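You operate a simulated robot arm through the tools that you are given. There is no shell and no other tool. Be economical: measure what you need, move in short steps, check, and stop when the job is done.

The job below is to be done with a simulated robot arm. You get a single attempt, and the scene is never put back.

JOB
Put things in order on the top of the wooden table. At the end: the green flask is on the brown large tub carton; the blue clip stands where the green flask stood; the white clip stands where the orange pack stood; the orange pack stands where the blue clip stood; whatever was shut is shut again. Leave all else as you found it, and nothing knocked over. Set down upright: green flask.

It is judged by the outcome, as a careful person would: the job done as asked, and still so three seconds after it is handed in. It fails if anything else is knocked over, pushed out of place, dropped, spilled or broken.

ROBOT AND FRAMES
A 6-joint arm with a two-finger gripper, fixed in place. Base frame: the origin is at the foot of the arm, x ahead of it, y to its left, z up; the work surface is at about z = 0. Lengths are in m, angles in degrees, forces in N, time in s.
With the tool pointing down near the work surface it reaches from about 0.24 to 0.62 m from the base axis. Its first joint turns from -66.0 to 66.0 degrees. Payload 1.37 kg.
The tool frame sits at the grasp point between the pads (the TCP): z along the fingers, y along the line on which they close. The tips reach 0.022 m beyond it. Largest opening 0.092 m; the body of the gripper starts 0.065 m behind the TCP.
Orientation is that of the tool frame in the base frame, as a unit quaternion [x, y, z, w]. With the fingers straight down and closing along the base's y, the tool's x points along the base's -x, its y along +y and its z along -z.

CONTROLS
- The arm moves only by the tool send_rows. Its argument "commands" is one flat list of numbers, 6 for each row, row after row: the shift along the base's x, y, z in m, then the turn, a rotation vector about the base's x, y, z in degrees. In form: [x, y, z, ax, ay, az, x, y, z, ax, ay, az, ...]. A call has 1 to 10 rows; each row is the pose to reach, as a shift and turn from the pose commanded when the call began. "claw" is the opening, from 0 (shut) to 1 (fully open), set as the call begins (left out, the last holds). Rows are played at 5 a second. More than 0.05 m and 8.6 degrees between two rows, or a gripper value outside its range, and nothing of the call is played. Where a pose cannot be reached the arm comes as near as it can. A force on the tool above 40 N (or 10 N above the force at the start of the call, whichever is more), or a blocked arm, ends the call early, and 0.2 s more pass. The fingers move at their own pace and stop on an object; they squeeze with about 26 N. The grip force told is the motor's: it shows also when the fingers shut on nothing. Time passes only in rows, and 0.2 s behind the last, so rows that repeat a pose let the fingers close. The reply holds the time, the measured pose of the TCP, the force on the tool along the base axes, the opening and the grip force, in the units named above and with some noise, with the torque about the TCP (base axes, N m) and any sound that the robot's microphone picked up.
- Cameras (640 x 400 px; columns grow to the right, rows downward): "scene" is fixed at [0.0594, -0.4603, 0.5902]; the picture's right is [0.47, -0.88, 0.00], its down [-0.45, -0.24, -0.86] and it looks along [0.76, 0.40, -0.51] (base axes); focal length 223 px, centre (320, 200). "wrist" rides on the gripper at [0.071, 0.019, -0.102] in the tool frame; the picture's right is [-0.26, 0.97, 0.00], its down [-0.75, -0.20, -0.63] and it looks along [-0.60, -0.16, 0.78] (tool axes); focal length 280 px, centre (320, 200). There is no depth. A picture from a camera that has moved, and an enlarged one, comes with that camera's place and axes in the base frame and with its lens.
- camera(camera): a new picture of that camera. No time passes.
- zoom(camera, box): a new picture of the part [left, top, right, bottom] of that camera's present view, enlarged. No time passes.
- finish_job(): hands the job in; it is judged then, once.

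Work in short steps. Places have to be worked out from the pictures, the camera data and where the tool is seen: move nearer, look again, correct. Check each grasp and each placing, and mend what went wrong. You have 120 turns and 64 pictures in all, those below and enlarged ones among them. Open the gripper and draw the arm clear of the work before you hand the job in, unless the task says otherwise; then end with one line.

The tools are called after "Emit:" by a JSON object that holds its "name" and its "arguments". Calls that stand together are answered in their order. send_rows: Moves the arm, as the interface text tells. Its arguments: {"type":"object","properties":{"commands":{"type":"array","items":{"type":"number"}},"claw":{"type":"number"}},"required":["commands"]} The other tools are called the same way: camera (camera) takes a picture; zoom (camera, box) takes an enlarged picture of a part of a camera's view; finish_job () hands the job in.

At the start:

```text
clock: 0.0
tcp_pos: [0.4605, -0.0099, 0.4351]
tcp_rot: [0.001, 1.0, 0.001, 0.0]
contact_force: [0.7, 0.3, -0.1]
moment: [0.01, -0.01, -0.01]
opening: 0.092
finger_force: 0.0
```

scene: 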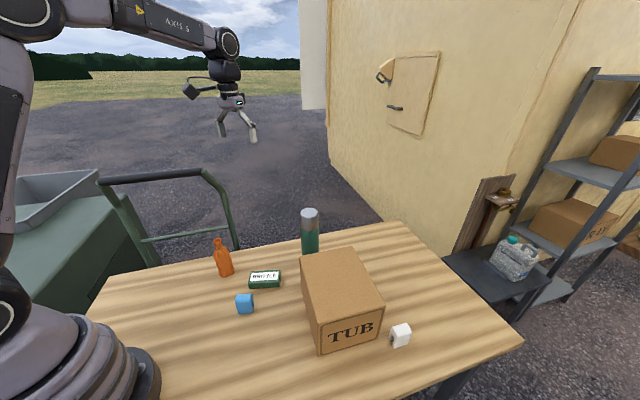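
wrist: 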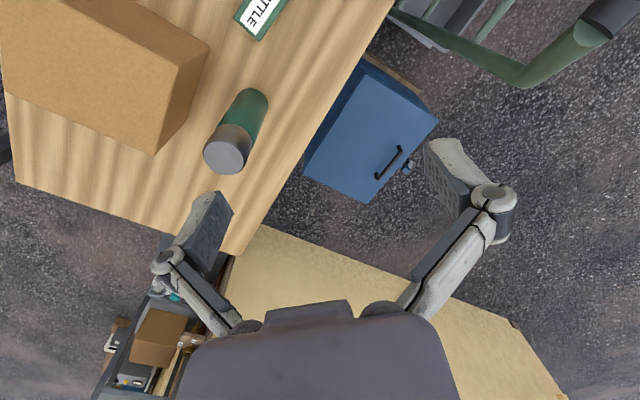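

I'll enlarge the table in the scene view to identify the objects.

Emit:
{"name": "zoom", "arguments": {"camera": "scene", "box": [190, 200, 350, 330]}}

Emit:
{"name": "zoom", "arguments": {"camera": "scene", "box": [290, 230, 450, 360]}}

```text
3.08 times, centred on (270, 265) of scene
camera zoom: at [0.0594, -0.4603, 0.5902], right [0.47, -0.88, 0.0], down [-0.45, -0.24, -0.86], along [0.76, 0.4, -0.51], focal length 685 px, centre (474, 0)
```

zoom: 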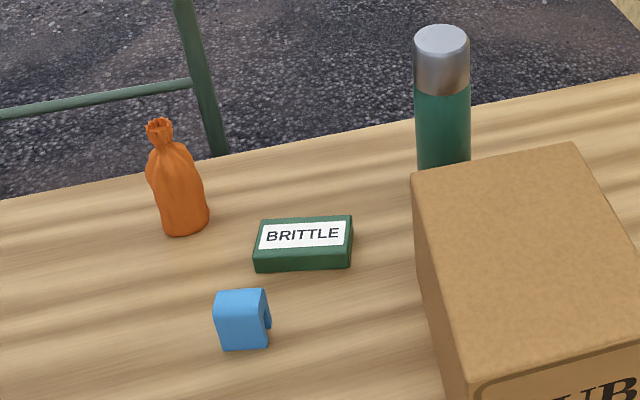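

```text
3.08 times, centred on (370, 295) of scene
camera zoom: at [0.0594, -0.4603, 0.5902], right [0.47, -0.88, 0.0], down [-0.45, -0.24, -0.86], along [0.76, 0.4, -0.51], focal length 685 px, centre (166, -92)
```

zoom: 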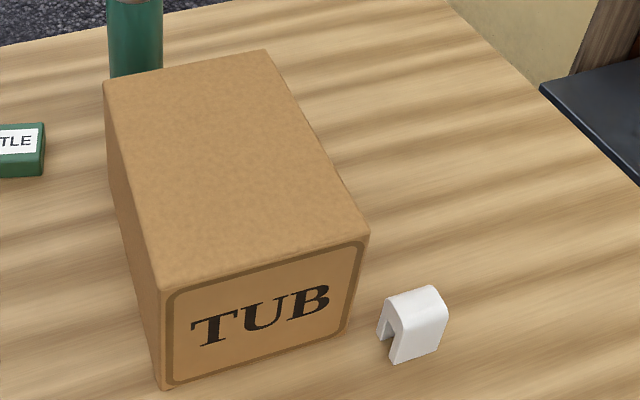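

The "orange pack" is the orange pouch, and the green BRITTLE box stays put. From both views I put the flask at about (0.54, -0.17), 0.2 m tall. The carton top is at z≈0.13. I'll move above the flask and look.

Emit:
{"name": "send_rows", "arguments": {"commands": [0.016, -0.032, -0.027, 0, 0, 0, 0.032, -0.064, -0.054, 0, 0, 0, 0.048, -0.096, -0.081, 0, 0, 0, 0.064, -0.128, -0.108, 0, 0, 0, 0.08, -0.16, -0.135, 0, 0, 0, 0.08, -0.16, -0.135, 0, 0, 0], "claw": 1}}

Emit:
{"name": "camera", "arguments": {"camera": "wrist"}}

Emit:
{"name": "camera", "arguments": {"camera": "scene"}}

```text
clock: 1.4
tcp_pos: [0.5382, -0.1712, 0.3008]
tcp_rot: [0.001, 1.0, 0.0, 0.0]
contact_force: [0.1, -0.2, 0.4]
moment: [0.02, 0.01, 0.02]
opening: 0.0921
finger_force: 0.0
```

```text
59 pictures are left
camera wrist: at [0.468, -0.1514, 0.4036], right [0.26, 0.96, 0.0], down [0.75, -0.2, 0.63], along [0.6, -0.16, -0.78], focal length 280 px, centre (320, 200)
```

wrist: 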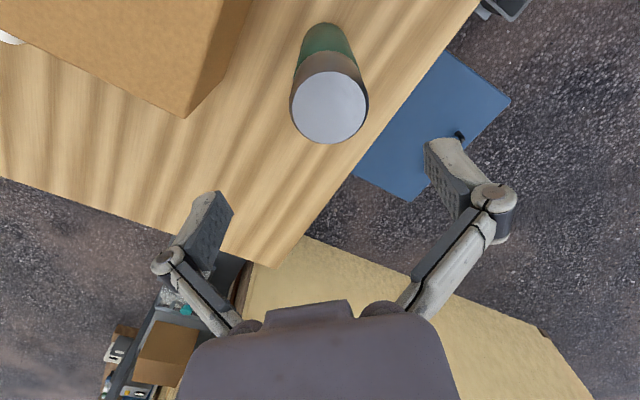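

```text
58 pictures are left
```

scene: 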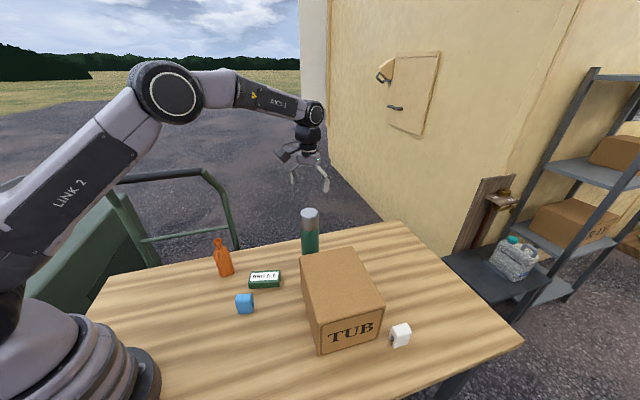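

The flask top resolves to about (0.543, -0.166, 0.192), radius 0.03. I'll centre on it and descend to TCP z≈0.14.

Emit:
{"name": "send_rows", "arguments": {"commands": [0.004, 0.005, -0.03, 0, 0, 0, 0.004, 0.005, -0.06, 0, 0, 0, 0.004, 0.005, -0.09, 0, 0, 0, 0.004, 0.005, -0.115, 0, 0, 0, 0.004, 0.005, -0.14, 0, 0, 0, 0.004, 0.005, -0.158, 0, 0, 0, 0.004, 0.005, -0.158, 0, 0, 0]}}

Emit:
{"name": "camera", "arguments": {"camera": "wrist"}}

Emit:
{"name": "zoom", "arguments": {"camera": "scene", "box": [230, 140, 390, 270]}}

```text
clock: 2.8
tcp_pos: [0.5496, -0.1666, 0.1536]
tcp_rot: [0.0, 1.0, -0.004, 0.009]
contact_force: [1.1, 0.6, 2.8]
moment: [0.07, 0.11, 0.01]
opening: 0.092
finger_force: 0.0
stopped in row 7: the force on the tool passed its limit at 56 N (the readings are from after the stop); the commanded pose is now the measured one
```

```text
57 pictures are left
camera wrist: at [0.4762, -0.1452, 0.2542], right [0.26, 0.96, 0.0], down [0.74, -0.2, 0.64], along [0.62, -0.17, -0.77], focal length 280 px, centre (320, 200)
```

wrist: 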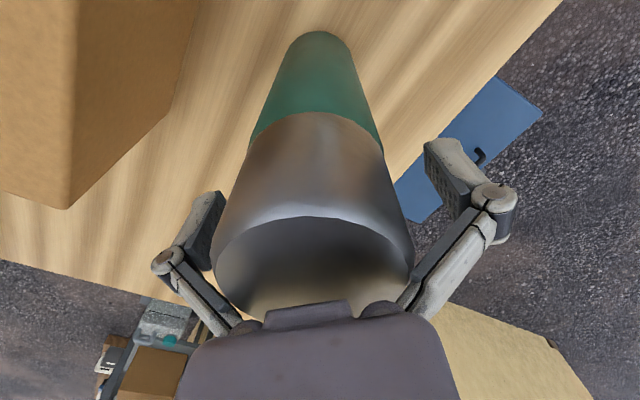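

```text
3.08 times, centred on (310, 205) of scene
camera zoom: at [0.0594, -0.4603, 0.5902], right [0.47, -0.88, 0.0], down [-0.45, -0.24, -0.86], along [0.76, 0.4, -0.51], focal length 685 px, centre (351, 185)
```

zoom: 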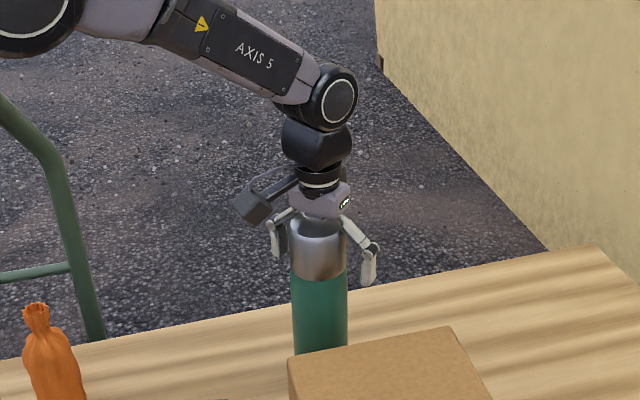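

The palm touched the cap, so the flask is about 0.21 tall, but it still stands. I'll back off 1 cm, straighten the tool and check before gripping.

Emit:
{"name": "send_rows", "arguments": {"commands": [0, 0, 0.012, 0, 0, 0, -0.005, 0, 0.012, 0.46, 1.03, 0, -0.005, 0, 0.012, 0.46, 1.03, 0]}}

Emit:
{"name": "camera", "arguments": {"camera": "wrist"}}

```text
clock: 3.6
tcp_pos: [0.5438, -0.1669, 0.1647]
tcp_rot: [0.001, 1.0, 0.001, 0.0]
contact_force: [0.0, -0.1, -0.2]
moment: [-0.01, -0.03, 0.01]
opening: 0.0921
finger_force: 0.1
```

```text
55 pictures are left
camera wrist: at [0.4724, -0.1458, 0.2671], right [0.26, 0.96, 0.0], down [0.75, -0.21, 0.62], along [0.6, -0.16, -0.78], focal length 280 px, centre (320, 200)
```

wrist: 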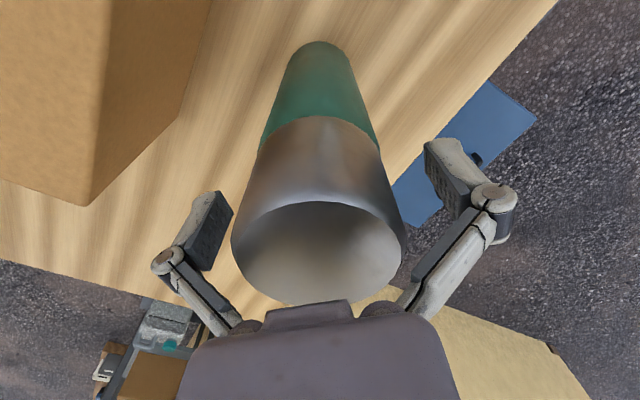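

The flask is centred between the pads. I'll close here, on the upper part of the flask.

Emit:
{"name": "send_rows", "arguments": {"commands": [0, 0, -0.005, 0, 0, 0, 0, 0, -0.005, 0, 0, 0, 0, 0, -0.005, 0, 0, 0, 0, 0, -0.005, 0, 0, 0, 0, 0, -0.005, 0, 0, 0], "claw": 0}}

Emit:
{"name": "send_rows", "arguments": {"commands": [0, 0, 0.02, 0, 0, 0, 0, 0, 0.04, 0, 0, 0, 0, 0, 0.04, 0, 0, 0]}}

Emit:
{"name": "zoom", "arguments": {"camera": "scene", "box": [230, 140, 390, 270]}}

```text
clock: 4.8
tcp_pos: [0.5442, -0.1674, 0.1629]
tcp_rot: [0.001, 1.0, 0.0, 0.002]
contact_force: [-4.1, 4.9, 33.5]
moment: [0.09, 0.25, 0.01]
opening: 0.0687
finger_force: 25.3
```

```text
clock: 5.6
tcp_pos: [0.5434, -0.1677, 0.1995]
tcp_rot: [0.001, 1.0, 0.002, -0.002]
contact_force: [0.8, -0.2, -5.0]
moment: [0.0, 0.02, 0.01]
opening: 0.0568
finger_force: 25.9
```

```text
3.08 times, centred on (310, 205) of scene
camera zoom: at [0.0595, -0.4603, 0.5902], right [0.47, -0.88, 0.0], down [-0.45, -0.24, -0.86], along [0.76, 0.4, -0.51], focal length 685 px, centre (351, 185)
```

zoom: 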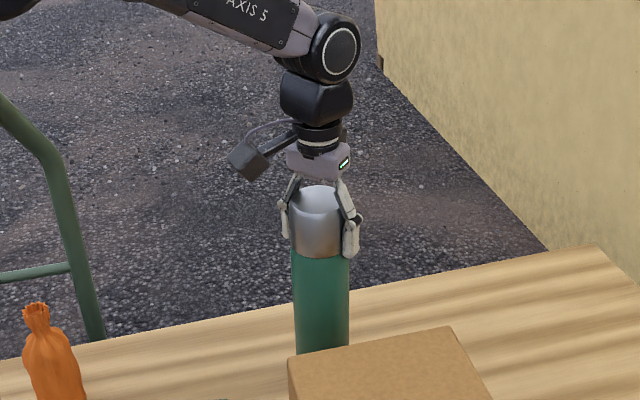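

The grip holds at 0.057 opening with about 5 N of weight. I'll lift further and verify the whole flask comes along.

Emit:
{"name": "send_rows", "arguments": {"commands": [0, 0, 0.04, 0, 0, 0, 0, 0, 0.08, 0, 0, 0, 0, 0, 0.12, 0, 0, 0, 0, 0, 0.16, 0, 0, 0, 0, 0, 0.16, 0, 0, 0]}}

Emit:
{"name": "camera", "arguments": {"camera": "scene"}}

Emit:
{"name": "camera", "arguments": {"camera": "wrist"}}

```text
clock: 6.8
tcp_pos: [0.5423, -0.1653, 0.3601]
tcp_rot: [0.001, 1.0, 0.001, 0.0]
contact_force: [0.2, 0.2, -4.1]
moment: [-0.01, 0.01, 0.0]
opening: 0.057
finger_force: 26.2
```

```text
53 pictures are left
```

scene: 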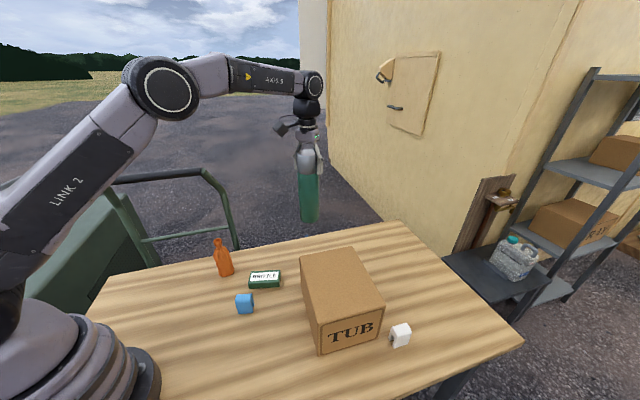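

```text
52 pictures are left
camera wrist: at [0.4721, -0.1464, 0.4621], right [0.26, 0.96, 0.0], down [0.75, -0.21, 0.62], along [0.6, -0.16, -0.78], focal length 280 px, centre (320, 200)
```

wrist: 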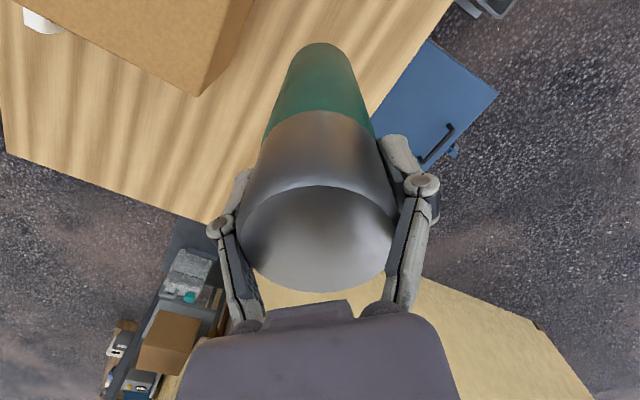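

The flask hangs straight, with its bottom about 0.16 below the TCP. I'll move over the carton at this height, aiming for (0.433, -0.311).

Emit:
{"name": "send_rows", "arguments": {"commands": [-0.022, -0.029, 0, 0, 0, 0, -0.044, -0.058, 0, 0, 0, 0, -0.066, -0.087, 0, 0, 0, 0, -0.088, -0.116, 0, 0, 0, 0, -0.11, -0.144, 0, 0, 0, 0, -0.11, -0.144, 0, 0, 0, 0]}}

Emit:
{"name": "camera", "arguments": {"camera": "scene"}}

Emit:
{"name": "camera", "arguments": {"camera": "wrist"}}

```text
clock: 8.2
tcp_pos: [0.434, -0.3107, 0.3596]
tcp_rot: [0.001, 1.0, 0.001, -0.001]
contact_force: [0.7, -0.6, -4.5]
moment: [0.01, -0.01, 0.01]
opening: 0.0567
finger_force: 25.8
```

```text
51 pictures are left
```

scene: 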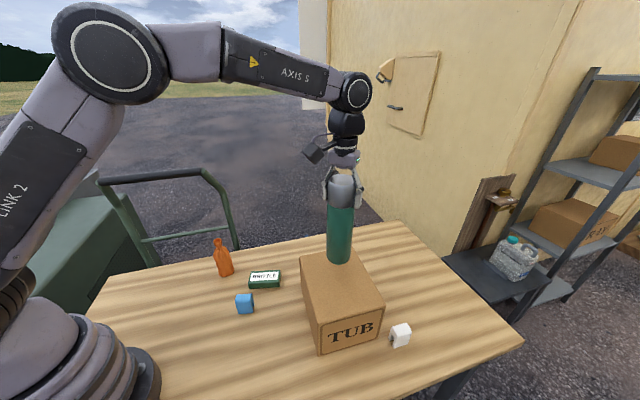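

```text
50 pictures are left
camera wrist: at [0.3639, -0.2907, 0.4626], right [0.26, 0.96, 0.0], down [0.75, -0.21, 0.62], along [0.6, -0.16, -0.78], focal length 280 px, centre (320, 200)
```

wrist: 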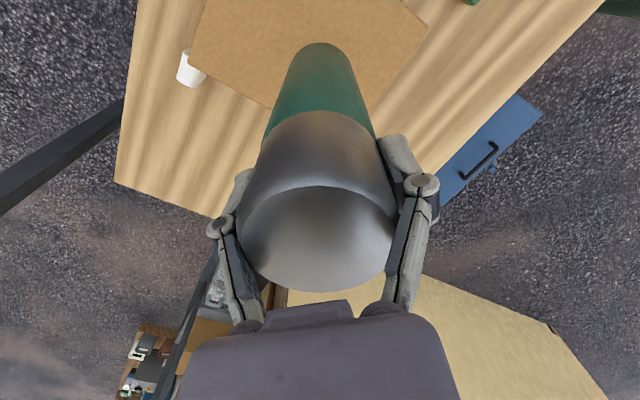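

The carton corners agree with my estimate and the flask is well inside the top. I'll lower it, slowing near z_TCP ≈0.295.

Emit:
{"name": "send_rows", "arguments": {"commands": [0, 0, -0.025, 0, 0, 0, 0, 0, -0.045, 0, 0, 0, 0, 0, -0.052, 0, 0, 0, 0, 0, -0.056, 0, 0, 0, 0, 0, -0.056, 0, 0, 0]}}

Emit:
{"name": "zoom", "arguments": {"camera": "scene", "box": [260, 160, 420, 290]}}

```text
clock: 9.3
tcp_pos: [0.4341, -0.3108, 0.311]
tcp_rot: [0.0, 1.0, -0.003, 0.005]
contact_force: [-1.3, 0.4, 4.3]
moment: [0.0, 0.17, -0.03]
opening: 0.0578
finger_force: 26.4
stopped in row 5: the force on the tool passed its limit at 43 N (the readings are from after the stop); the commanded pose is now the measured one
```

```text
3.08 times, centred on (340, 225) of scene
camera zoom: at [0.0594, -0.4603, 0.5902], right [0.47, -0.88, 0.0], down [-0.45, -0.24, -0.86], along [0.76, 0.4, -0.51], focal length 685 px, centre (258, 123)
```

zoom: 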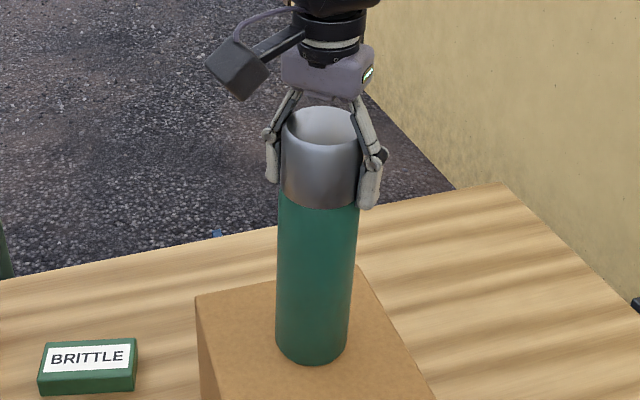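

The flask is resting on the carton. I'll level the tool, ease the load by 1 mm, and open.

Emit:
{"name": "send_rows", "arguments": {"commands": [0, 0, 0.001, 0.34, 0.57, 0, 0, 0, 0.001, 0.34, 0.57, 0]}}

Emit:
{"name": "send_rows", "arguments": {"commands": [0, 0, 0.0, 0, 0, 0, 0, 0, 0.0, 0, 0, 0, 0, 0, 0.0, 0, 0, 0, 0, 0, 0.0, 0, 0, 0], "claw": 1}}

Emit:
{"name": "camera", "arguments": {"camera": "wrist"}}

```text
clock: 9.9
tcp_pos: [0.4336, -0.3118, 0.3106]
tcp_rot: [0.0, 1.0, 0.0, 0.0]
contact_force: [1.8, 1.3, -0.7]
moment: [0.08, -0.37, 0.08]
opening: 0.0571
finger_force: 25.4
```

```text
clock: 10.9
tcp_pos: [0.4335, -0.3116, 0.3118]
tcp_rot: [0.0, 1.0, 0.0, 0.0]
contact_force: [-0.1, 0.0, -0.5]
moment: [0.03, 0.01, 0.01]
opening: 0.0919
finger_force: 0.0
```

```text
48 pictures are left
camera wrist: at [0.3639, -0.2907, 0.4131], right [0.26, 0.96, 0.0], down [0.75, -0.2, 0.63], along [0.6, -0.16, -0.78], focal length 280 px, centre (320, 200)
```

wrist: 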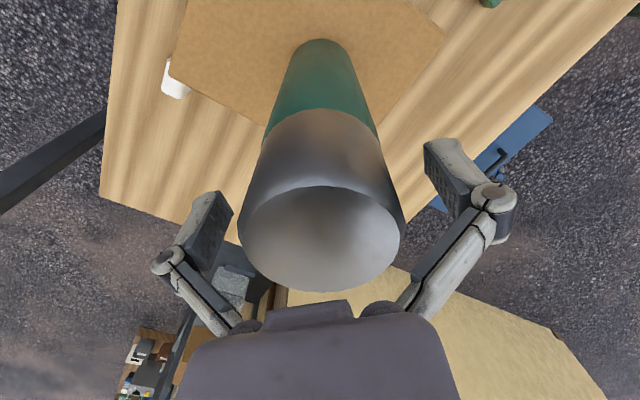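

The flask stands free on the carton. I'll rise clear, then go above the blue clip near (0.30, -0.09).

Emit:
{"name": "send_rows", "arguments": {"commands": [0, 0, 0.045, 0, 0, 0, 0, 0, 0.09, 0, 0, 0, -0.022, 0.037, 0.11, 0, 0, 0, -0.044, 0.074, 0.11, 0, 0, 0, -0.066, 0.111, 0.11, 0, 0, 0, -0.088, 0.148, 0.09, 0, 0, 0, -0.11, 0.185, 0.07, 0, 0, 0, -0.133, 0.22, 0.05, 0, 0, 0, -0.133, 0.22, 0.01, 0, 0, 0, -0.133, 0.22, -0.03, 0, 0, 0]}}

Emit:
{"name": "send_rows", "arguments": {"commands": [0, 0, -0.04, 0, 0, 0, 0, 0, -0.08, 0, 0, 0, 0, 0, -0.08, 0, 0, 0]}}

Emit:
{"name": "camera", "arguments": {"camera": "wrist"}}

Emit:
{"name": "camera", "arguments": {"camera": "scene"}}

```text
clock: 13.1
tcp_pos: [0.2995, -0.0915, 0.2782]
tcp_rot: [-0.001, 1.0, 0.0, 0.0]
contact_force: [-0.2, 0.2, -1.0]
moment: [0.0, 0.0, -0.02]
opening: 0.0921
finger_force: 0.1
```

```text
clock: 13.9
tcp_pos: [0.3, -0.0916, 0.2001]
tcp_rot: [0.0, 1.0, 0.0, 0.0]
contact_force: [0.0, -0.9, 1.0]
moment: [0.01, -0.01, -0.01]
opening: 0.0922
finger_force: 0.0
```

```text
47 pictures are left
camera wrist: at [0.2299, -0.0709, 0.3027], right [0.26, 0.96, 0.0], down [0.75, -0.21, 0.63], along [0.6, -0.16, -0.78], focal length 280 px, centre (320, 200)
```

wrist: 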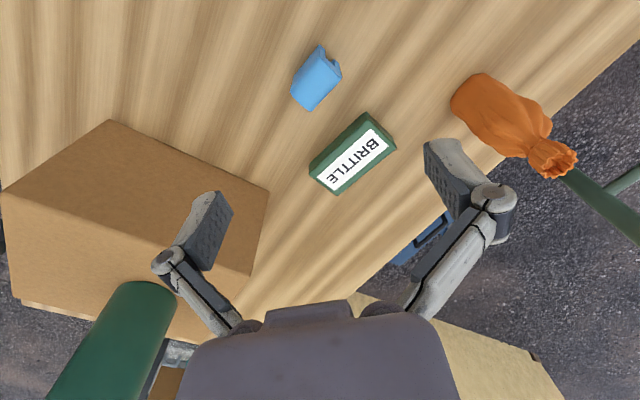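

```text
46 pictures are left
```

scene: 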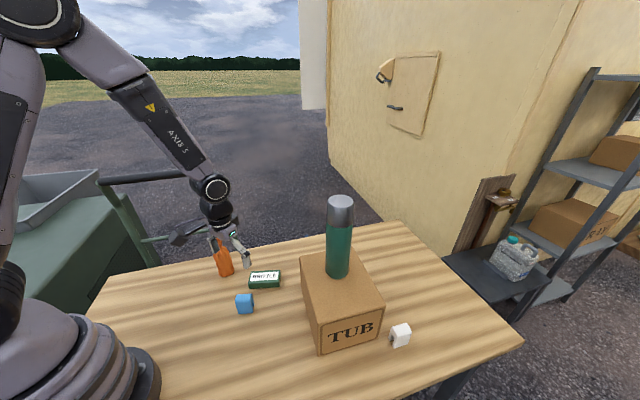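

The carton and flask are stable. I'll enlarge the blue clip to get its footprint and orientation.

Emit:
{"name": "zoom", "arguments": {"camera": "wrist", "box": [250, 20, 410, 120]}}

Emit:
{"name": "zoom", "arguments": {"camera": "scene", "box": [210, 270, 290, 320]}}

```text
4.00 times, centred on (330, 70) of wrist
camera zoom: at [0.2299, -0.0709, 0.3027], right [0.26, 0.96, 0.0], down [0.75, -0.21, 0.63], along [0.6, -0.16, -0.78], focal length 1122 px, centre (280, 720)
```

zoom: 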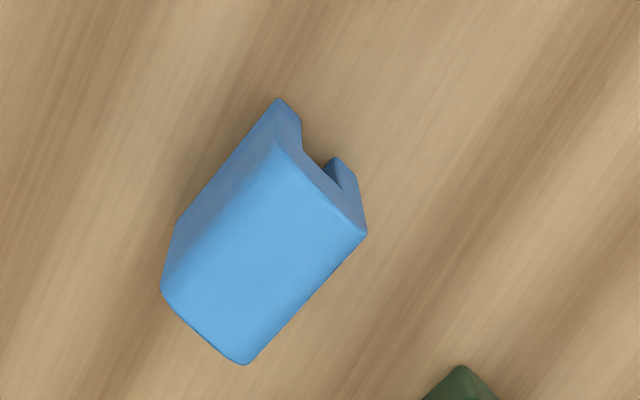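

```text
8.00 times, centred on (250, 295) of scene
camera zoom: at [0.0594, -0.4603, 0.5902], right [0.47, -0.88, 0.0], down [-0.45, -0.24, -0.86], along [0.76, 0.4, -0.51], focal length 1781 px, centre (880, -560)
```

zoom: 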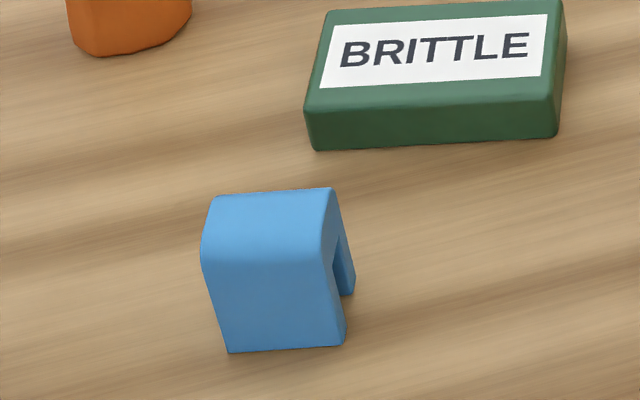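

The blue clip is centred at about (0.299, -0.094), 0.045 tall and 0.022 across, with its long axis at -58°. I'll turn the tool -58° to pinch the width, with partial opening to stay clear of BRITTLE.

Emit:
{"name": "send_rows", "arguments": {"commands": [0, 0, -0.01, 0, 0, -8.3, 0, 0, -0.02, 0, 0, -16.6, 0, 0, -0.03, 0, 0, -24.9, 0, 0, -0.04, 0, 0, -33.2, 0, 0, -0.05, 0, 0, -41.5, 0, 0, -0.06, 0, 0, -49.8, -0.001, -0.002, -0.07, 0, 0, -58, -0.001, -0.002, -0.09, 0, 0, -58, -0.001, -0.002, -0.09, 0, 0, -58], "claw": 0.55}}

Emit:
{"name": "camera", "arguments": {"camera": "wrist"}}

```text
clock: 15.9
tcp_pos: [0.2997, -0.0935, 0.1114]
tcp_rot: [0.486, 0.874, 0.001, 0.0]
contact_force: [-0.4, 0.1, -0.9]
moment: [0.0, 0.01, -0.02]
opening: 0.0507
finger_force: 0.1
```

```text
43 pictures are left
camera wrist: at [0.2797, -0.0224, 0.2131], right [0.96, 0.29, 0.0], down [0.22, -0.75, 0.63], along [0.18, -0.6, -0.78], focal length 280 px, centre (320, 200)
```

wrist: 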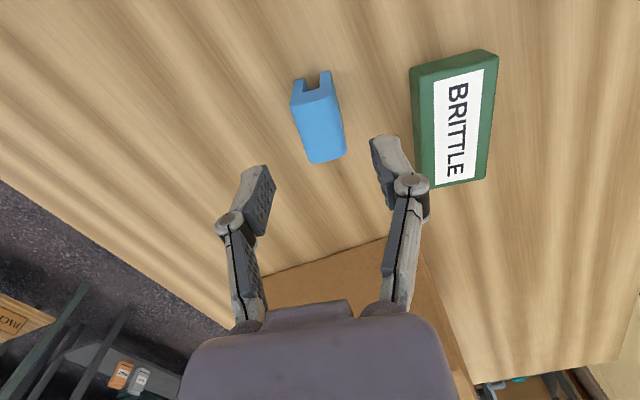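

The clip is aligned between the fingers. I'll descend to z≈0.029 with a 2 mm correction.

Emit:
{"name": "send_rows", "arguments": {"commands": [0.002, -0.002, -0.03, 0, 0, 0, 0.002, -0.002, -0.055, 0, 0, 0, 0.002, -0.002, -0.075, 0, 0, 0, 0.002, -0.002, -0.083, 0, 0, 0, 0.002, -0.002, -0.083, 0, 0, 0]}}

Emit:
{"name": "camera", "arguments": {"camera": "wrist"}}

```text
clock: 17.1
tcp_pos: [0.3027, -0.0945, 0.0291]
tcp_rot: [0.485, 0.875, 0.0, 0.0]
contact_force: [0.6, 0.7, -0.3]
moment: [0.01, -0.02, 0.02]
opening: 0.0503
finger_force: 0.2
```

```text
42 pictures are left
camera wrist: at [0.2818, -0.023, 0.1295], right [0.96, 0.29, 0.0], down [0.23, -0.75, 0.63], along [0.18, -0.6, -0.78], focal length 280 px, centre (320, 200)
```

wrist: 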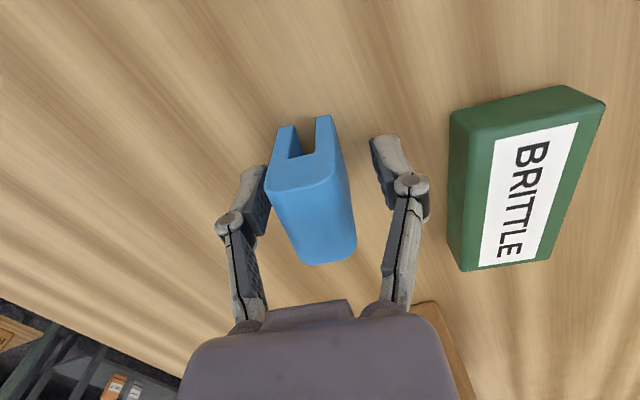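

The clip is slightly toward the left finger. I'll nudge 4 mm that way and turn -3° to match it, then close.

Emit:
{"name": "send_rows", "arguments": {"commands": [-0.0035, -0.002, 0, 0, 0, -3, -0.0035, -0.002, 0, 0, 0, -3]}}

Emit:
{"name": "send_rows", "arguments": {"commands": [0, 0, 0, 0, 0, 0, 0, 0, 0, 0, 0, 0, 0, 0, 0, 0, 0, 0, 0, 0, 0, 0, 0, 0], "claw": 0}}

Emit:
{"name": "send_rows", "arguments": {"commands": [0, 0, 0.03, 0, 0, 0, 0, 0, 0.07, 0, 0, 0, 0, 0, 0.11, 0, 0, 0, 0, 0, 0.15, 0, 0, 0, 0, 0, 0.15, 0, 0, 0]}}

Emit:
{"name": "camera", "arguments": {"camera": "wrist"}}

```text
clock: 17.7
tcp_pos: [0.2989, -0.0965, 0.029]
tcp_rot: [0.508, 0.861, 0.0, 0.0]
contact_force: [0.6, -0.4, 0.7]
moment: [-0.01, 0.01, -0.05]
opening: 0.0507
finger_force: 0.1
```

```text
clock: 18.7
tcp_pos: [0.2986, -0.0972, 0.0274]
tcp_rot: [0.508, 0.862, 0.0, 0.0]
contact_force: [-0.2, 0.3, 0.7]
moment: [0.01, -0.06, -0.03]
opening: 0.0258
finger_force: 25.8
```

```text
clock: 19.9
tcp_pos: [0.2986, -0.0958, 0.1781]
tcp_rot: [0.508, 0.861, 0.0, 0.0]
contact_force: [0.2, 0.2, -0.5]
moment: [0.0, -0.01, -0.01]
opening: 0.0259
finger_force: 25.9
```

```text
41 pictures are left
camera wrist: at [0.281, -0.0238, 0.2792], right [0.97, 0.24, 0.0], down [0.19, -0.76, 0.63], along [0.15, -0.61, -0.78], focal length 280 px, centre (320, 200)
```

wrist: 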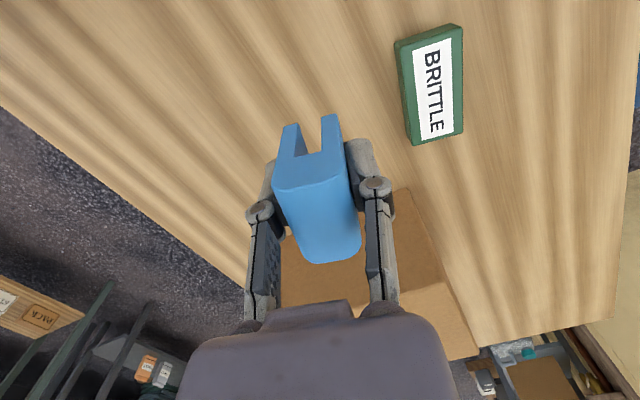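

The clip is held firmly, opening 0.026. I'll carry it to the flask's old spot (0.543, -0.166).

Emit:
{"name": "send_rows", "arguments": {"commands": [0.041, -0.012, 0, 0, 0, 0, 0.082, -0.023, 0, 0, 0, 0, 0.123, -0.035, 0, 0, 0, 0, 0.164, -0.047, 0, 0, 0, 0, 0.205, -0.058, 0, 0, 0, 0, 0.2445, -0.0695, 0, 0, 0, 0, 0.2445, -0.0695, -0.04, 0, 0, 0, 0.2445, -0.0695, -0.08, 0, 0, 0, 0.2445, -0.0695, -0.08, 0, 0, 0]}}

Emit:
{"name": "camera", "arguments": {"camera": "wrist"}}

Emit:
{"name": "camera", "arguments": {"camera": "scene"}}

```text
clock: 21.9
tcp_pos: [0.5456, -0.1669, 0.0967]
tcp_rot: [0.507, 0.862, 0.0, 0.0]
contact_force: [0.5, -0.2, -1.0]
moment: [0.01, 0.02, 0.01]
opening: 0.0258
finger_force: 26.1
```

```text
40 pictures are left
camera wrist: at [0.5286, -0.0939, 0.1984], right [0.97, 0.24, 0.0], down [0.19, -0.76, 0.63], along [0.15, -0.61, -0.78], focal length 280 px, centre (320, 200)
```

wrist: 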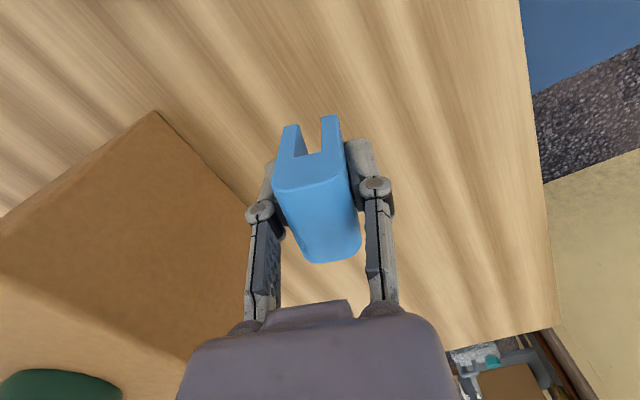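

```text
39 pictures are left
```

scene: 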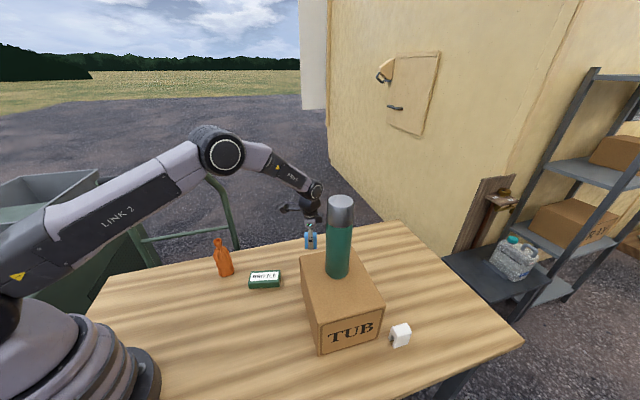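

The position is right and clear of the carton. I'll lower to just above the grasp height and onto the table.

Emit:
{"name": "send_rows", "arguments": {"commands": [-0.002, 0, -0.03, 0, 0, 0, -0.002, 0, -0.055, 0, 0, 0, -0.002, 0, -0.065, 0, 0, 0, -0.002, 0, -0.069, 0, 0, 0, -0.002, 0, -0.069, 0, 0, 0]}}

Emit:
{"name": "send_rows", "arguments": {"commands": [0, 0, 0, 0, 0, 0, 0, 0, 0, 0, 0, 0, 0, 0, 0, 0, 0, 0], "claw": 0.6}}

Emit:
{"name": "camera", "arguments": {"camera": "wrist"}}

```text
clock: 23.1
tcp_pos: [0.5425, -0.1668, 0.029]
tcp_rot: [0.508, 0.862, 0.0, 0.0]
contact_force: [0.1, -0.9, -0.2]
moment: [-0.01, 0.01, 0.01]
opening: 0.0258
finger_force: 25.7
```

```text
clock: 23.9
tcp_pos: [0.5429, -0.1659, 0.0285]
tcp_rot: [0.508, 0.861, -0.001, 0.0]
contact_force: [-0.2, 0.0, 0.1]
moment: [-0.01, 0.01, 0.01]
opening: 0.055
finger_force: 0.0
```

```text
38 pictures are left
camera wrist: at [0.525, -0.094, 0.1304], right [0.97, 0.24, 0.0], down [0.19, -0.76, 0.63], along [0.15, -0.61, -0.78], focal length 280 px, centre (320, 200)
```

wrist: 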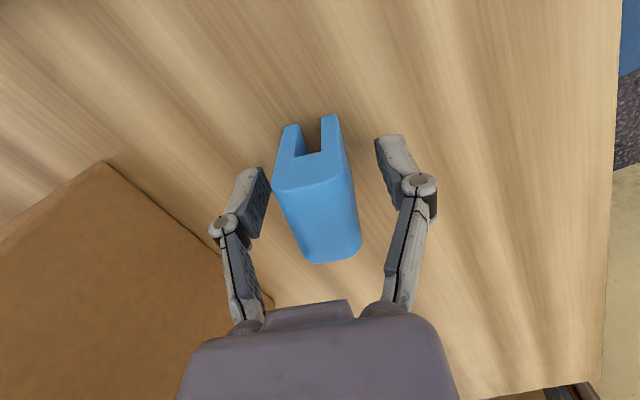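

The blue clip stands on the flask's spot. I'll rise and travel above the orange pack, turning the tool back to default yaw.

Emit:
{"name": "send_rows", "arguments": {"commands": [0, 0, 0.05, 0, 0, 0, 0, 0, 0.1, 0, 0, 0, -0.022, 0.028, 0.128, 0, 0, 7.6, -0.044, 0.056, 0.156, 0, 0, 15.2, -0.066, 0.084, 0.184, 0, 0, 22.8, -0.088, 0.112, 0.212, 0, 0, 30.4, -0.11, 0.14, 0.232, 0, 0, 38, -0.132, 0.168, 0.232, 0, 0, 45.6, -0.154, 0.196, 0.232, 0, 0, 53.2, -0.174, 0.223, 0.232, 0, 0, 61], "claw": 1}}

Emit:
{"name": "camera", "arguments": {"camera": "wrist"}}

Emit:
{"name": "zoom", "arguments": {"camera": "scene", "box": [180, 220, 340, 320]}}

```text
clock: 26.1
tcp_pos: [0.3679, 0.0578, 0.2565]
tcp_rot: [-0.001, 1.0, 0.0, 0.0]
contact_force: [0.3, -1.1, -0.5]
moment: [0.01, 0.02, -0.01]
opening: 0.092
finger_force: 0.1
```

```text
37 pictures are left
camera wrist: at [0.2971, 0.0766, 0.3595], right [0.26, 0.97, 0.0], down [0.75, -0.2, 0.63], along [0.6, -0.16, -0.78], focal length 280 px, centre (320, 200)
```

wrist: 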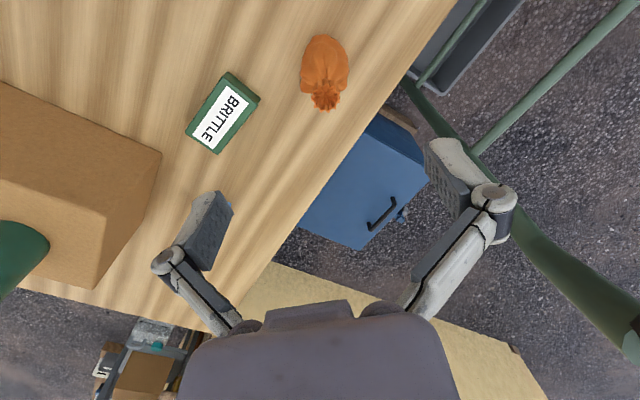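

```text
4.00 times, centred on (260, 270) of scene
camera zoom: at [0.0594, -0.4603, 0.5902], right [0.47, -0.88, 0.0], down [-0.45, -0.24, -0.86], along [0.76, 0.4, -0.51], focal length 890 px, centre (560, -80)
```

zoom: 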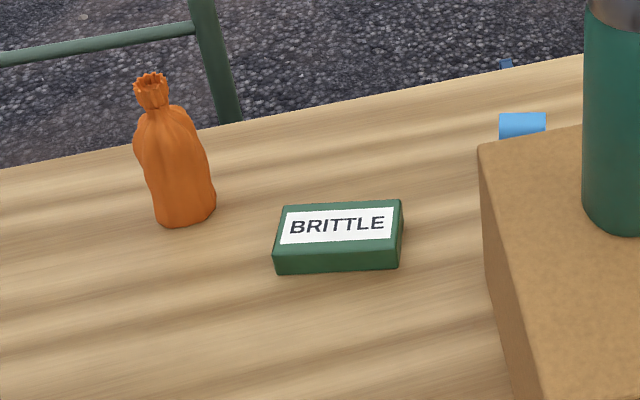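

The pack is near (0.370, 0.060), about 0.135 tall with a thin neck and a body about 0.05 wide. I'll descend partway and re-check centring.

Emit:
{"name": "send_rows", "arguments": {"commands": [0.001, 0.002, -0.035, 0, 0, 0, 0.001, 0.002, -0.07, 0, 0, 0, 0.001, 0.002, -0.105, 0, 0, 0, 0.001, 0.002, -0.105, 0, 0, 0]}}

Emit:
{"name": "camera", "arguments": {"camera": "wrist"}}

Emit:
{"name": "zoom", "arguments": {"camera": "scene", "box": [180, 200, 280, 290]}}

```text
clock: 27.1
tcp_pos: [0.369, 0.0578, 0.1555]
tcp_rot: [0.0, 1.0, -0.001, 0.0]
contact_force: [0.5, -0.4, -1.7]
moment: [0.03, 0.0, 0.0]
opening: 0.092
finger_force: 0.2
```

```text
35 pictures are left
camera wrist: at [0.2979, 0.0781, 0.2578], right [0.26, 0.96, 0.0], down [0.75, -0.2, 0.63], along [0.6, -0.16, -0.78], focal length 280 px, centre (320, 200)
```

wrist: 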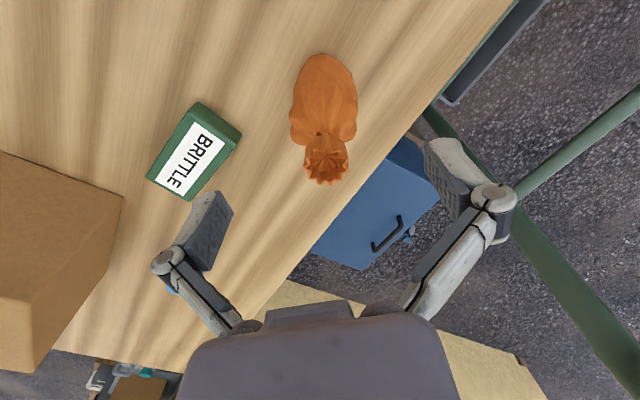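

```text
4.44 times, centred on (230, 245) of scene
camera zoom: at [0.0594, -0.4603, 0.5902], right [0.47, -0.88, 0.0], down [-0.45, -0.24, -0.86], along [0.76, 0.4, -0.51], focal length 989 px, centre (720, 0)
```

zoom: 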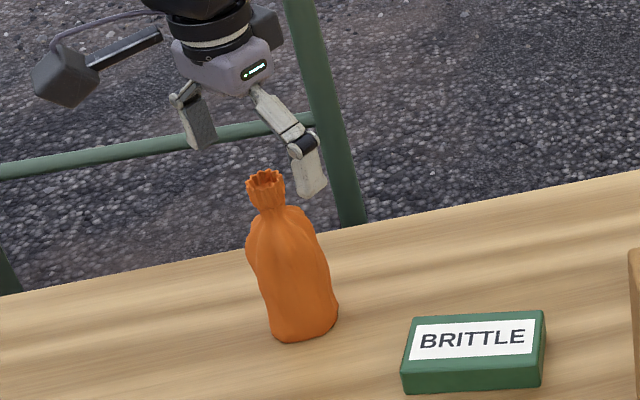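

Crown resolves to (0.368, 0.063, 0.138); the body is nearly cylindrical up to z≈0.08. I'll shift y +5 mm and descend to TCP z≈0.088, leaving room above the crown.

Emit:
{"name": "send_rows", "arguments": {"commands": [-0.001, 0.005, -0.02, 0, 0, 0, -0.001, 0.005, -0.045, 0, 0, 0, -0.001, 0.005, -0.06, 0, 0, 0, -0.001, 0.005, -0.067, 0, 0, 0, -0.001, 0.005, -0.067, 0, 0, 0]}}

Emit:
{"name": "camera", "arguments": {"camera": "wrist"}}

Emit:
{"name": "zoom", "arguments": {"camera": "scene", "box": [180, 200, 280, 290]}}

```text
clock: 28.3
tcp_pos: [0.367, 0.0633, 0.0889]
tcp_rot: [0.001, 1.0, 0.0, -0.001]
contact_force: [-0.1, 0.2, -0.3]
moment: [-0.02, 0.0, 0.03]
opening: 0.092
finger_force: 0.1
```

```text
33 pictures are left
camera wrist: at [0.2964, 0.0836, 0.1904], right [0.26, 0.96, 0.0], down [0.75, -0.2, 0.63], along [0.6, -0.16, -0.78], focal length 280 px, centre (320, 200)
```

wrist: 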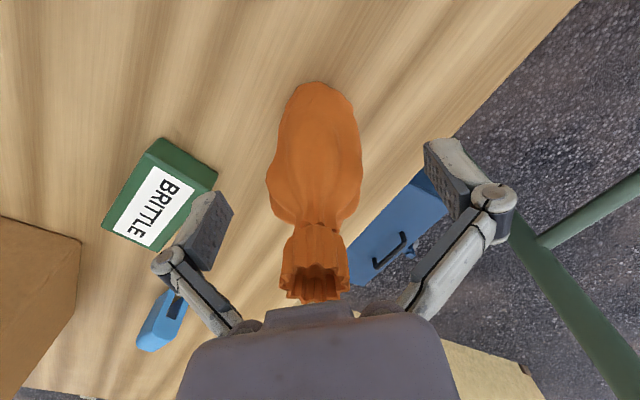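

```text
4.44 times, centred on (230, 245) of scene
camera zoom: at [0.0594, -0.4603, 0.5902], right [0.47, -0.88, 0.0], down [-0.45, -0.24, -0.86], along [0.76, 0.4, -0.51], focal length 989 px, centre (720, 0)
```

zoom: 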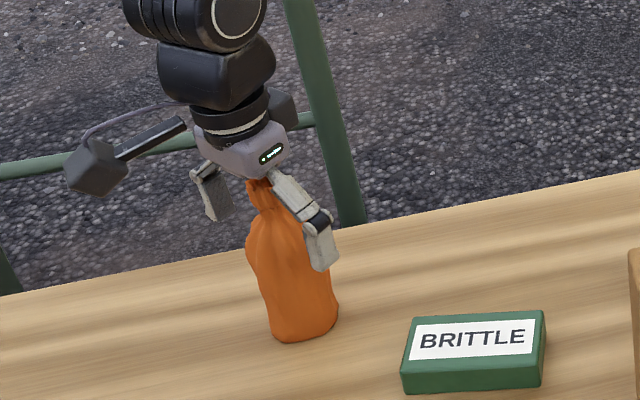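

The pack is centred and the crown sits just under the palm. I'll close here and watch the forces.

Emit:
{"name": "send_rows", "arguments": {"commands": [0, 0, 0, 0, 0, 0, 0, 0, 0, 0, 0, 0, 0, 0, 0, 0, 0, 0, 0, 0, 0, 0, 0, 0], "claw": 0}}

Emit:
{"name": "camera", "arguments": {"camera": "wrist"}}

```text
clock: 29.0
tcp_pos: [0.3697, 0.0641, 0.0943]
tcp_rot: [0.0, 1.0, 0.001, 0.005]
contact_force: [-9.4, 1.1, 65.2]
moment: [-0.07, 0.18, 0.04]
opening: 0.0565
finger_force: 26.0
stopped in row 3: the force on the tool passed its limit at 44 N (the readings are from after the stop); the commanded pose is now the measured one
```

```text
31 pictures are left
camera wrist: at [0.2983, 0.0842, 0.1953], right [0.26, 0.97, 0.01], down [0.75, -0.21, 0.63], along [0.61, -0.16, -0.77], focal length 280 px, centre (320, 200)
```

wrist: 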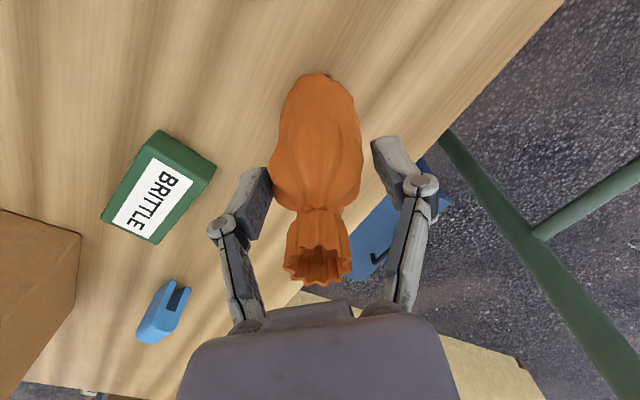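

The palm pushed on the crown while closing, so a vertical grasp is too tight. I'll open and back up.

Emit:
{"name": "send_rows", "arguments": {"commands": [0, 0, 0.003, 0, 0, 0, 0, 0, 0.006, 0, 0, 0, 0, 0, 0.006, 0, 0, 0], "claw": 1}}

Emit:
{"name": "send_rows", "arguments": {"commands": [0, 0, 0.03, 0, 0, 0, 0, 0, 0.06, 0, 0, 0, 0, 0, 0.06, 0, 0, 0]}}

Emit:
{"name": "zoom", "arguments": {"camera": "scene", "box": [180, 200, 280, 290]}}

Emit:
{"name": "camera", "arguments": {"camera": "wrist"}}

```text
clock: 29.8
tcp_pos: [0.3682, 0.0639, 0.0969]
tcp_rot: [0.001, 1.0, 0.0, 0.002]
contact_force: [-0.4, -1.1, -0.3]
moment: [0.04, 0.0, 0.02]
opening: 0.0921
finger_force: 0.1
```

```text
clock: 30.6
tcp_pos: [0.367, 0.0638, 0.1584]
tcp_rot: [0.0, 1.0, 0.0, 0.002]
contact_force: [0.1, -0.4, -0.1]
moment: [-0.02, 0.01, 0.0]
opening: 0.092
finger_force: 0.0
```

```text
4.44 times, centred on (230, 245) of scene
camera zoom: at [0.0594, -0.4603, 0.5902], right [0.47, -0.88, 0.0], down [-0.45, -0.24, -0.86], along [0.76, 0.4, -0.51], focal length 989 px, centre (720, 0)
```

zoom: 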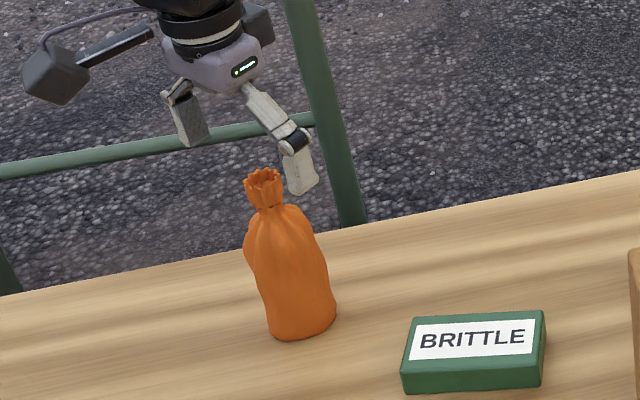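

```text
29 pictures are left
camera wrist: at [0.296, 0.0837, 0.259], right [0.26, 0.97, 0.0], down [0.75, -0.2, 0.63], along [0.61, -0.16, -0.78], focal length 280 px, centre (320, 200)
```

wrist: 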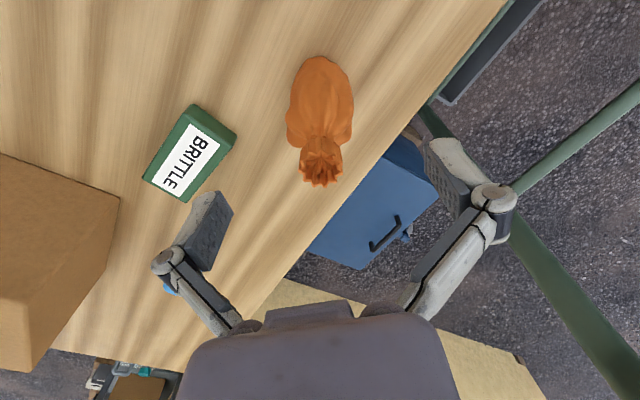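

The pack is undisturbed. A safer option is to grip its crown and neck from above: TCP at z≈0.118, well clear of the palm, with the pack hanging below.

Emit:
{"name": "send_rows", "arguments": {"commands": [0.001, 0, -0.02, 0, 0.25, 0, 0.001, 0, -0.041, 0, 0.25, 0, 0.001, 0, -0.041, 0, 0.25, 0]}}

Emit:
{"name": "send_rows", "arguments": {"commands": [0, 0, 0, 0, 0, 0, 0, 0, 0, 0, 0, 0, 0, 0, 0, 0, 0, 0, 0, 0, 0, 0, 0, 0, 0, 0, 0, 0, 0, 0], "claw": 0}}

Emit:
{"name": "camera", "arguments": {"camera": "wrist"}}

```text
clock: 31.4
tcp_pos: [0.3697, 0.0639, 0.1158]
tcp_rot: [0.001, 1.0, 0.001, 0.0]
contact_force: [0.3, -1.0, 0.7]
moment: [0.03, 0.0, 0.02]
opening: 0.0923
finger_force: 0.1
```

```text
clock: 32.6
tcp_pos: [0.3699, 0.0642, 0.1166]
tcp_rot: [0.001, 1.0, 0.001, 0.0]
contact_force: [0.4, -1.5, 1.1]
moment: [-0.07, 0.01, 0.0]
opening: 0.0209
finger_force: 25.4
```

```text
28 pictures are left
camera wrist: at [0.2988, 0.084, 0.218], right [0.26, 0.96, 0.0], down [0.75, -0.21, 0.63], along [0.6, -0.16, -0.78], focal length 280 px, centre (320, 200)
```

wrist: 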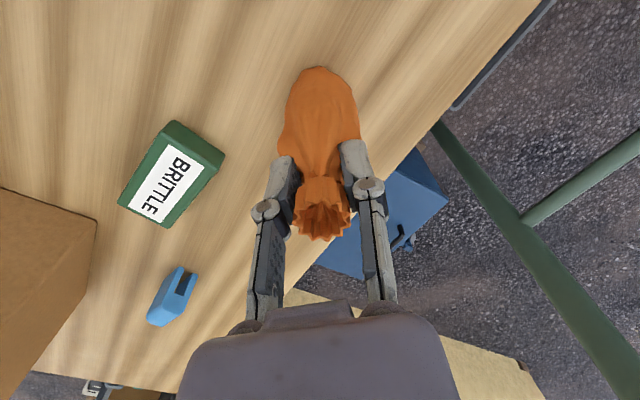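

The neck is gripped at opening 0.021 with the crown flare above the pads. I'll lift a little and check.

Emit:
{"name": "send_rows", "arguments": {"commands": [0, 0, 0.015, 0, 0, 0, 0, 0, 0.04, 0, 0, 0, 0, 0, 0.07, 0, 0, 0, 0, 0, 0.07, 0, 0, 0]}}

Emit:
{"name": "zoom", "arguments": {"camera": "scene", "box": [160, 180, 280, 290]}}

```text
clock: 33.6
tcp_pos: [0.3686, 0.0633, 0.1866]
tcp_rot: [0.001, 1.0, 0.001, -0.001]
contact_force: [0.1, 0.0, -0.6]
moment: [-0.02, -0.03, 0.0]
opening: 0.0209
finger_force: 25.9
```

```text
3.64 times, centred on (220, 235) of scene
camera zoom: at [0.0594, -0.4603, 0.5902], right [0.47, -0.88, 0.0], down [-0.45, -0.24, -0.86], along [0.76, 0.4, -0.51], focal length 810 px, centre (684, 73)
```

zoom: 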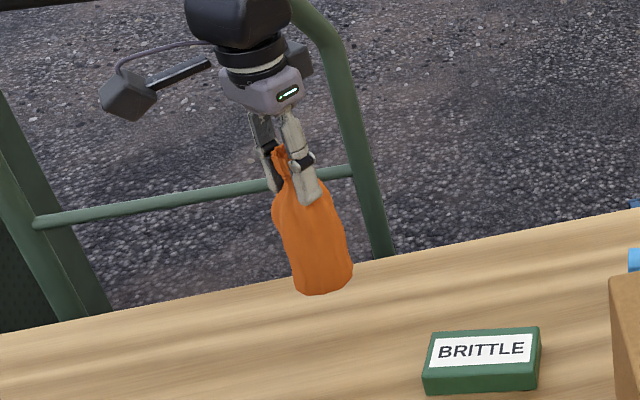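

The pack hangs upright. I'll carry it to the blue clip's old place, (0.300, -0.095).

Emit:
{"name": "send_rows", "arguments": {"commands": [-0.0138, -0.0317, 0, 0, 0, 0, -0.0276, -0.0634, 0, 0, 0, 0, -0.0414, -0.0951, 0, 0, 0, 0, -0.0552, -0.1268, 0, 0, 0, 0, -0.069, -0.1585, 0, 0, 0, 0, -0.069, -0.1585, -0.03, 0, 0, 0, -0.069, -0.1585, -0.055, 0, 0, 0, -0.069, -0.1585, -0.055, 0, 0, 0]}}

Emit:
{"name": "zoom", "arguments": {"camera": "scene", "box": [180, 200, 340, 330]}}

```text
clock: 35.4
tcp_pos: [0.2997, -0.096, 0.1305]
tcp_rot: [0.0, 1.0, 0.0, 0.0]
contact_force: [0.3, 0.6, -1.5]
moment: [0.0, 0.03, -0.01]
opening: 0.0206
finger_force: 25.9
```

```text
3.08 times, centred on (260, 265) of scene
camera zoom: at [0.0594, -0.4603, 0.5902], right [0.47, -0.88, 0.0], down [-0.45, -0.24, -0.86], along [0.76, 0.4, -0.51], focal length 685 px, centre (505, 0)
```

zoom: 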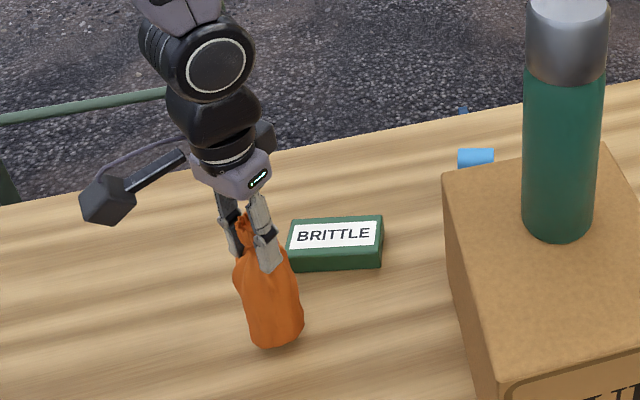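

I'm over the spot with the pack's bottom about 14 mm up. I'll lower it to the table.

Emit:
{"name": "send_rows", "arguments": {"commands": [0, 0.001, -0.007, 0, 0, 0, 0, 0.001, -0.012, 0, 0, 0, 0, 0.001, -0.014, 0, 0, 0, 0, 0.001, -0.014, 0, 0, 0]}}

Emit:
{"name": "zoom", "arguments": {"camera": "scene", "box": [180, 220, 300, 330]}}

```text
clock: 36.4
tcp_pos: [0.2998, -0.0945, 0.1174]
tcp_rot: [-0.001, 1.0, 0.001, -0.001]
contact_force: [-0.8, 0.8, -1.4]
moment: [-0.02, 0.02, -0.01]
opening: 0.0209
finger_force: 26.2
```

```text
3.64 times, centred on (240, 275) of scene
camera zoom: at [0.0594, -0.4603, 0.5902], right [0.47, -0.88, 0.0], down [-0.45, -0.24, -0.86], along [0.76, 0.4, -0.51], focal length 810 px, centre (611, -73)
```

zoom: 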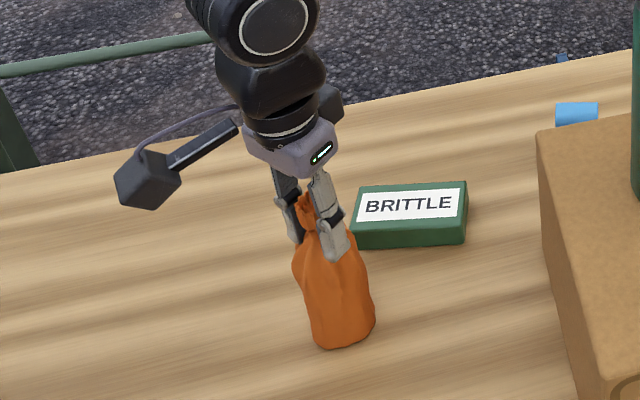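

No contact load is evident yet, so I'll ease down another 2 mm.

Emit:
{"name": "send_rows", "arguments": {"commands": [0, 0, -0.001, 0, 0, 0, 0, 0, -0.002, 0, 0, 0, 0, 0, -0.002, 0, 0, 0]}}

```text
clock: 37.2
tcp_pos: [0.3003, -0.0935, 0.1151]
tcp_rot: [0.0, 1.0, 0.0, 0.0]
contact_force: [-2.7, 1.2, 21.4]
moment: [-0.02, -0.04, -0.08]
opening: 0.0209
finger_force: 26.2
```

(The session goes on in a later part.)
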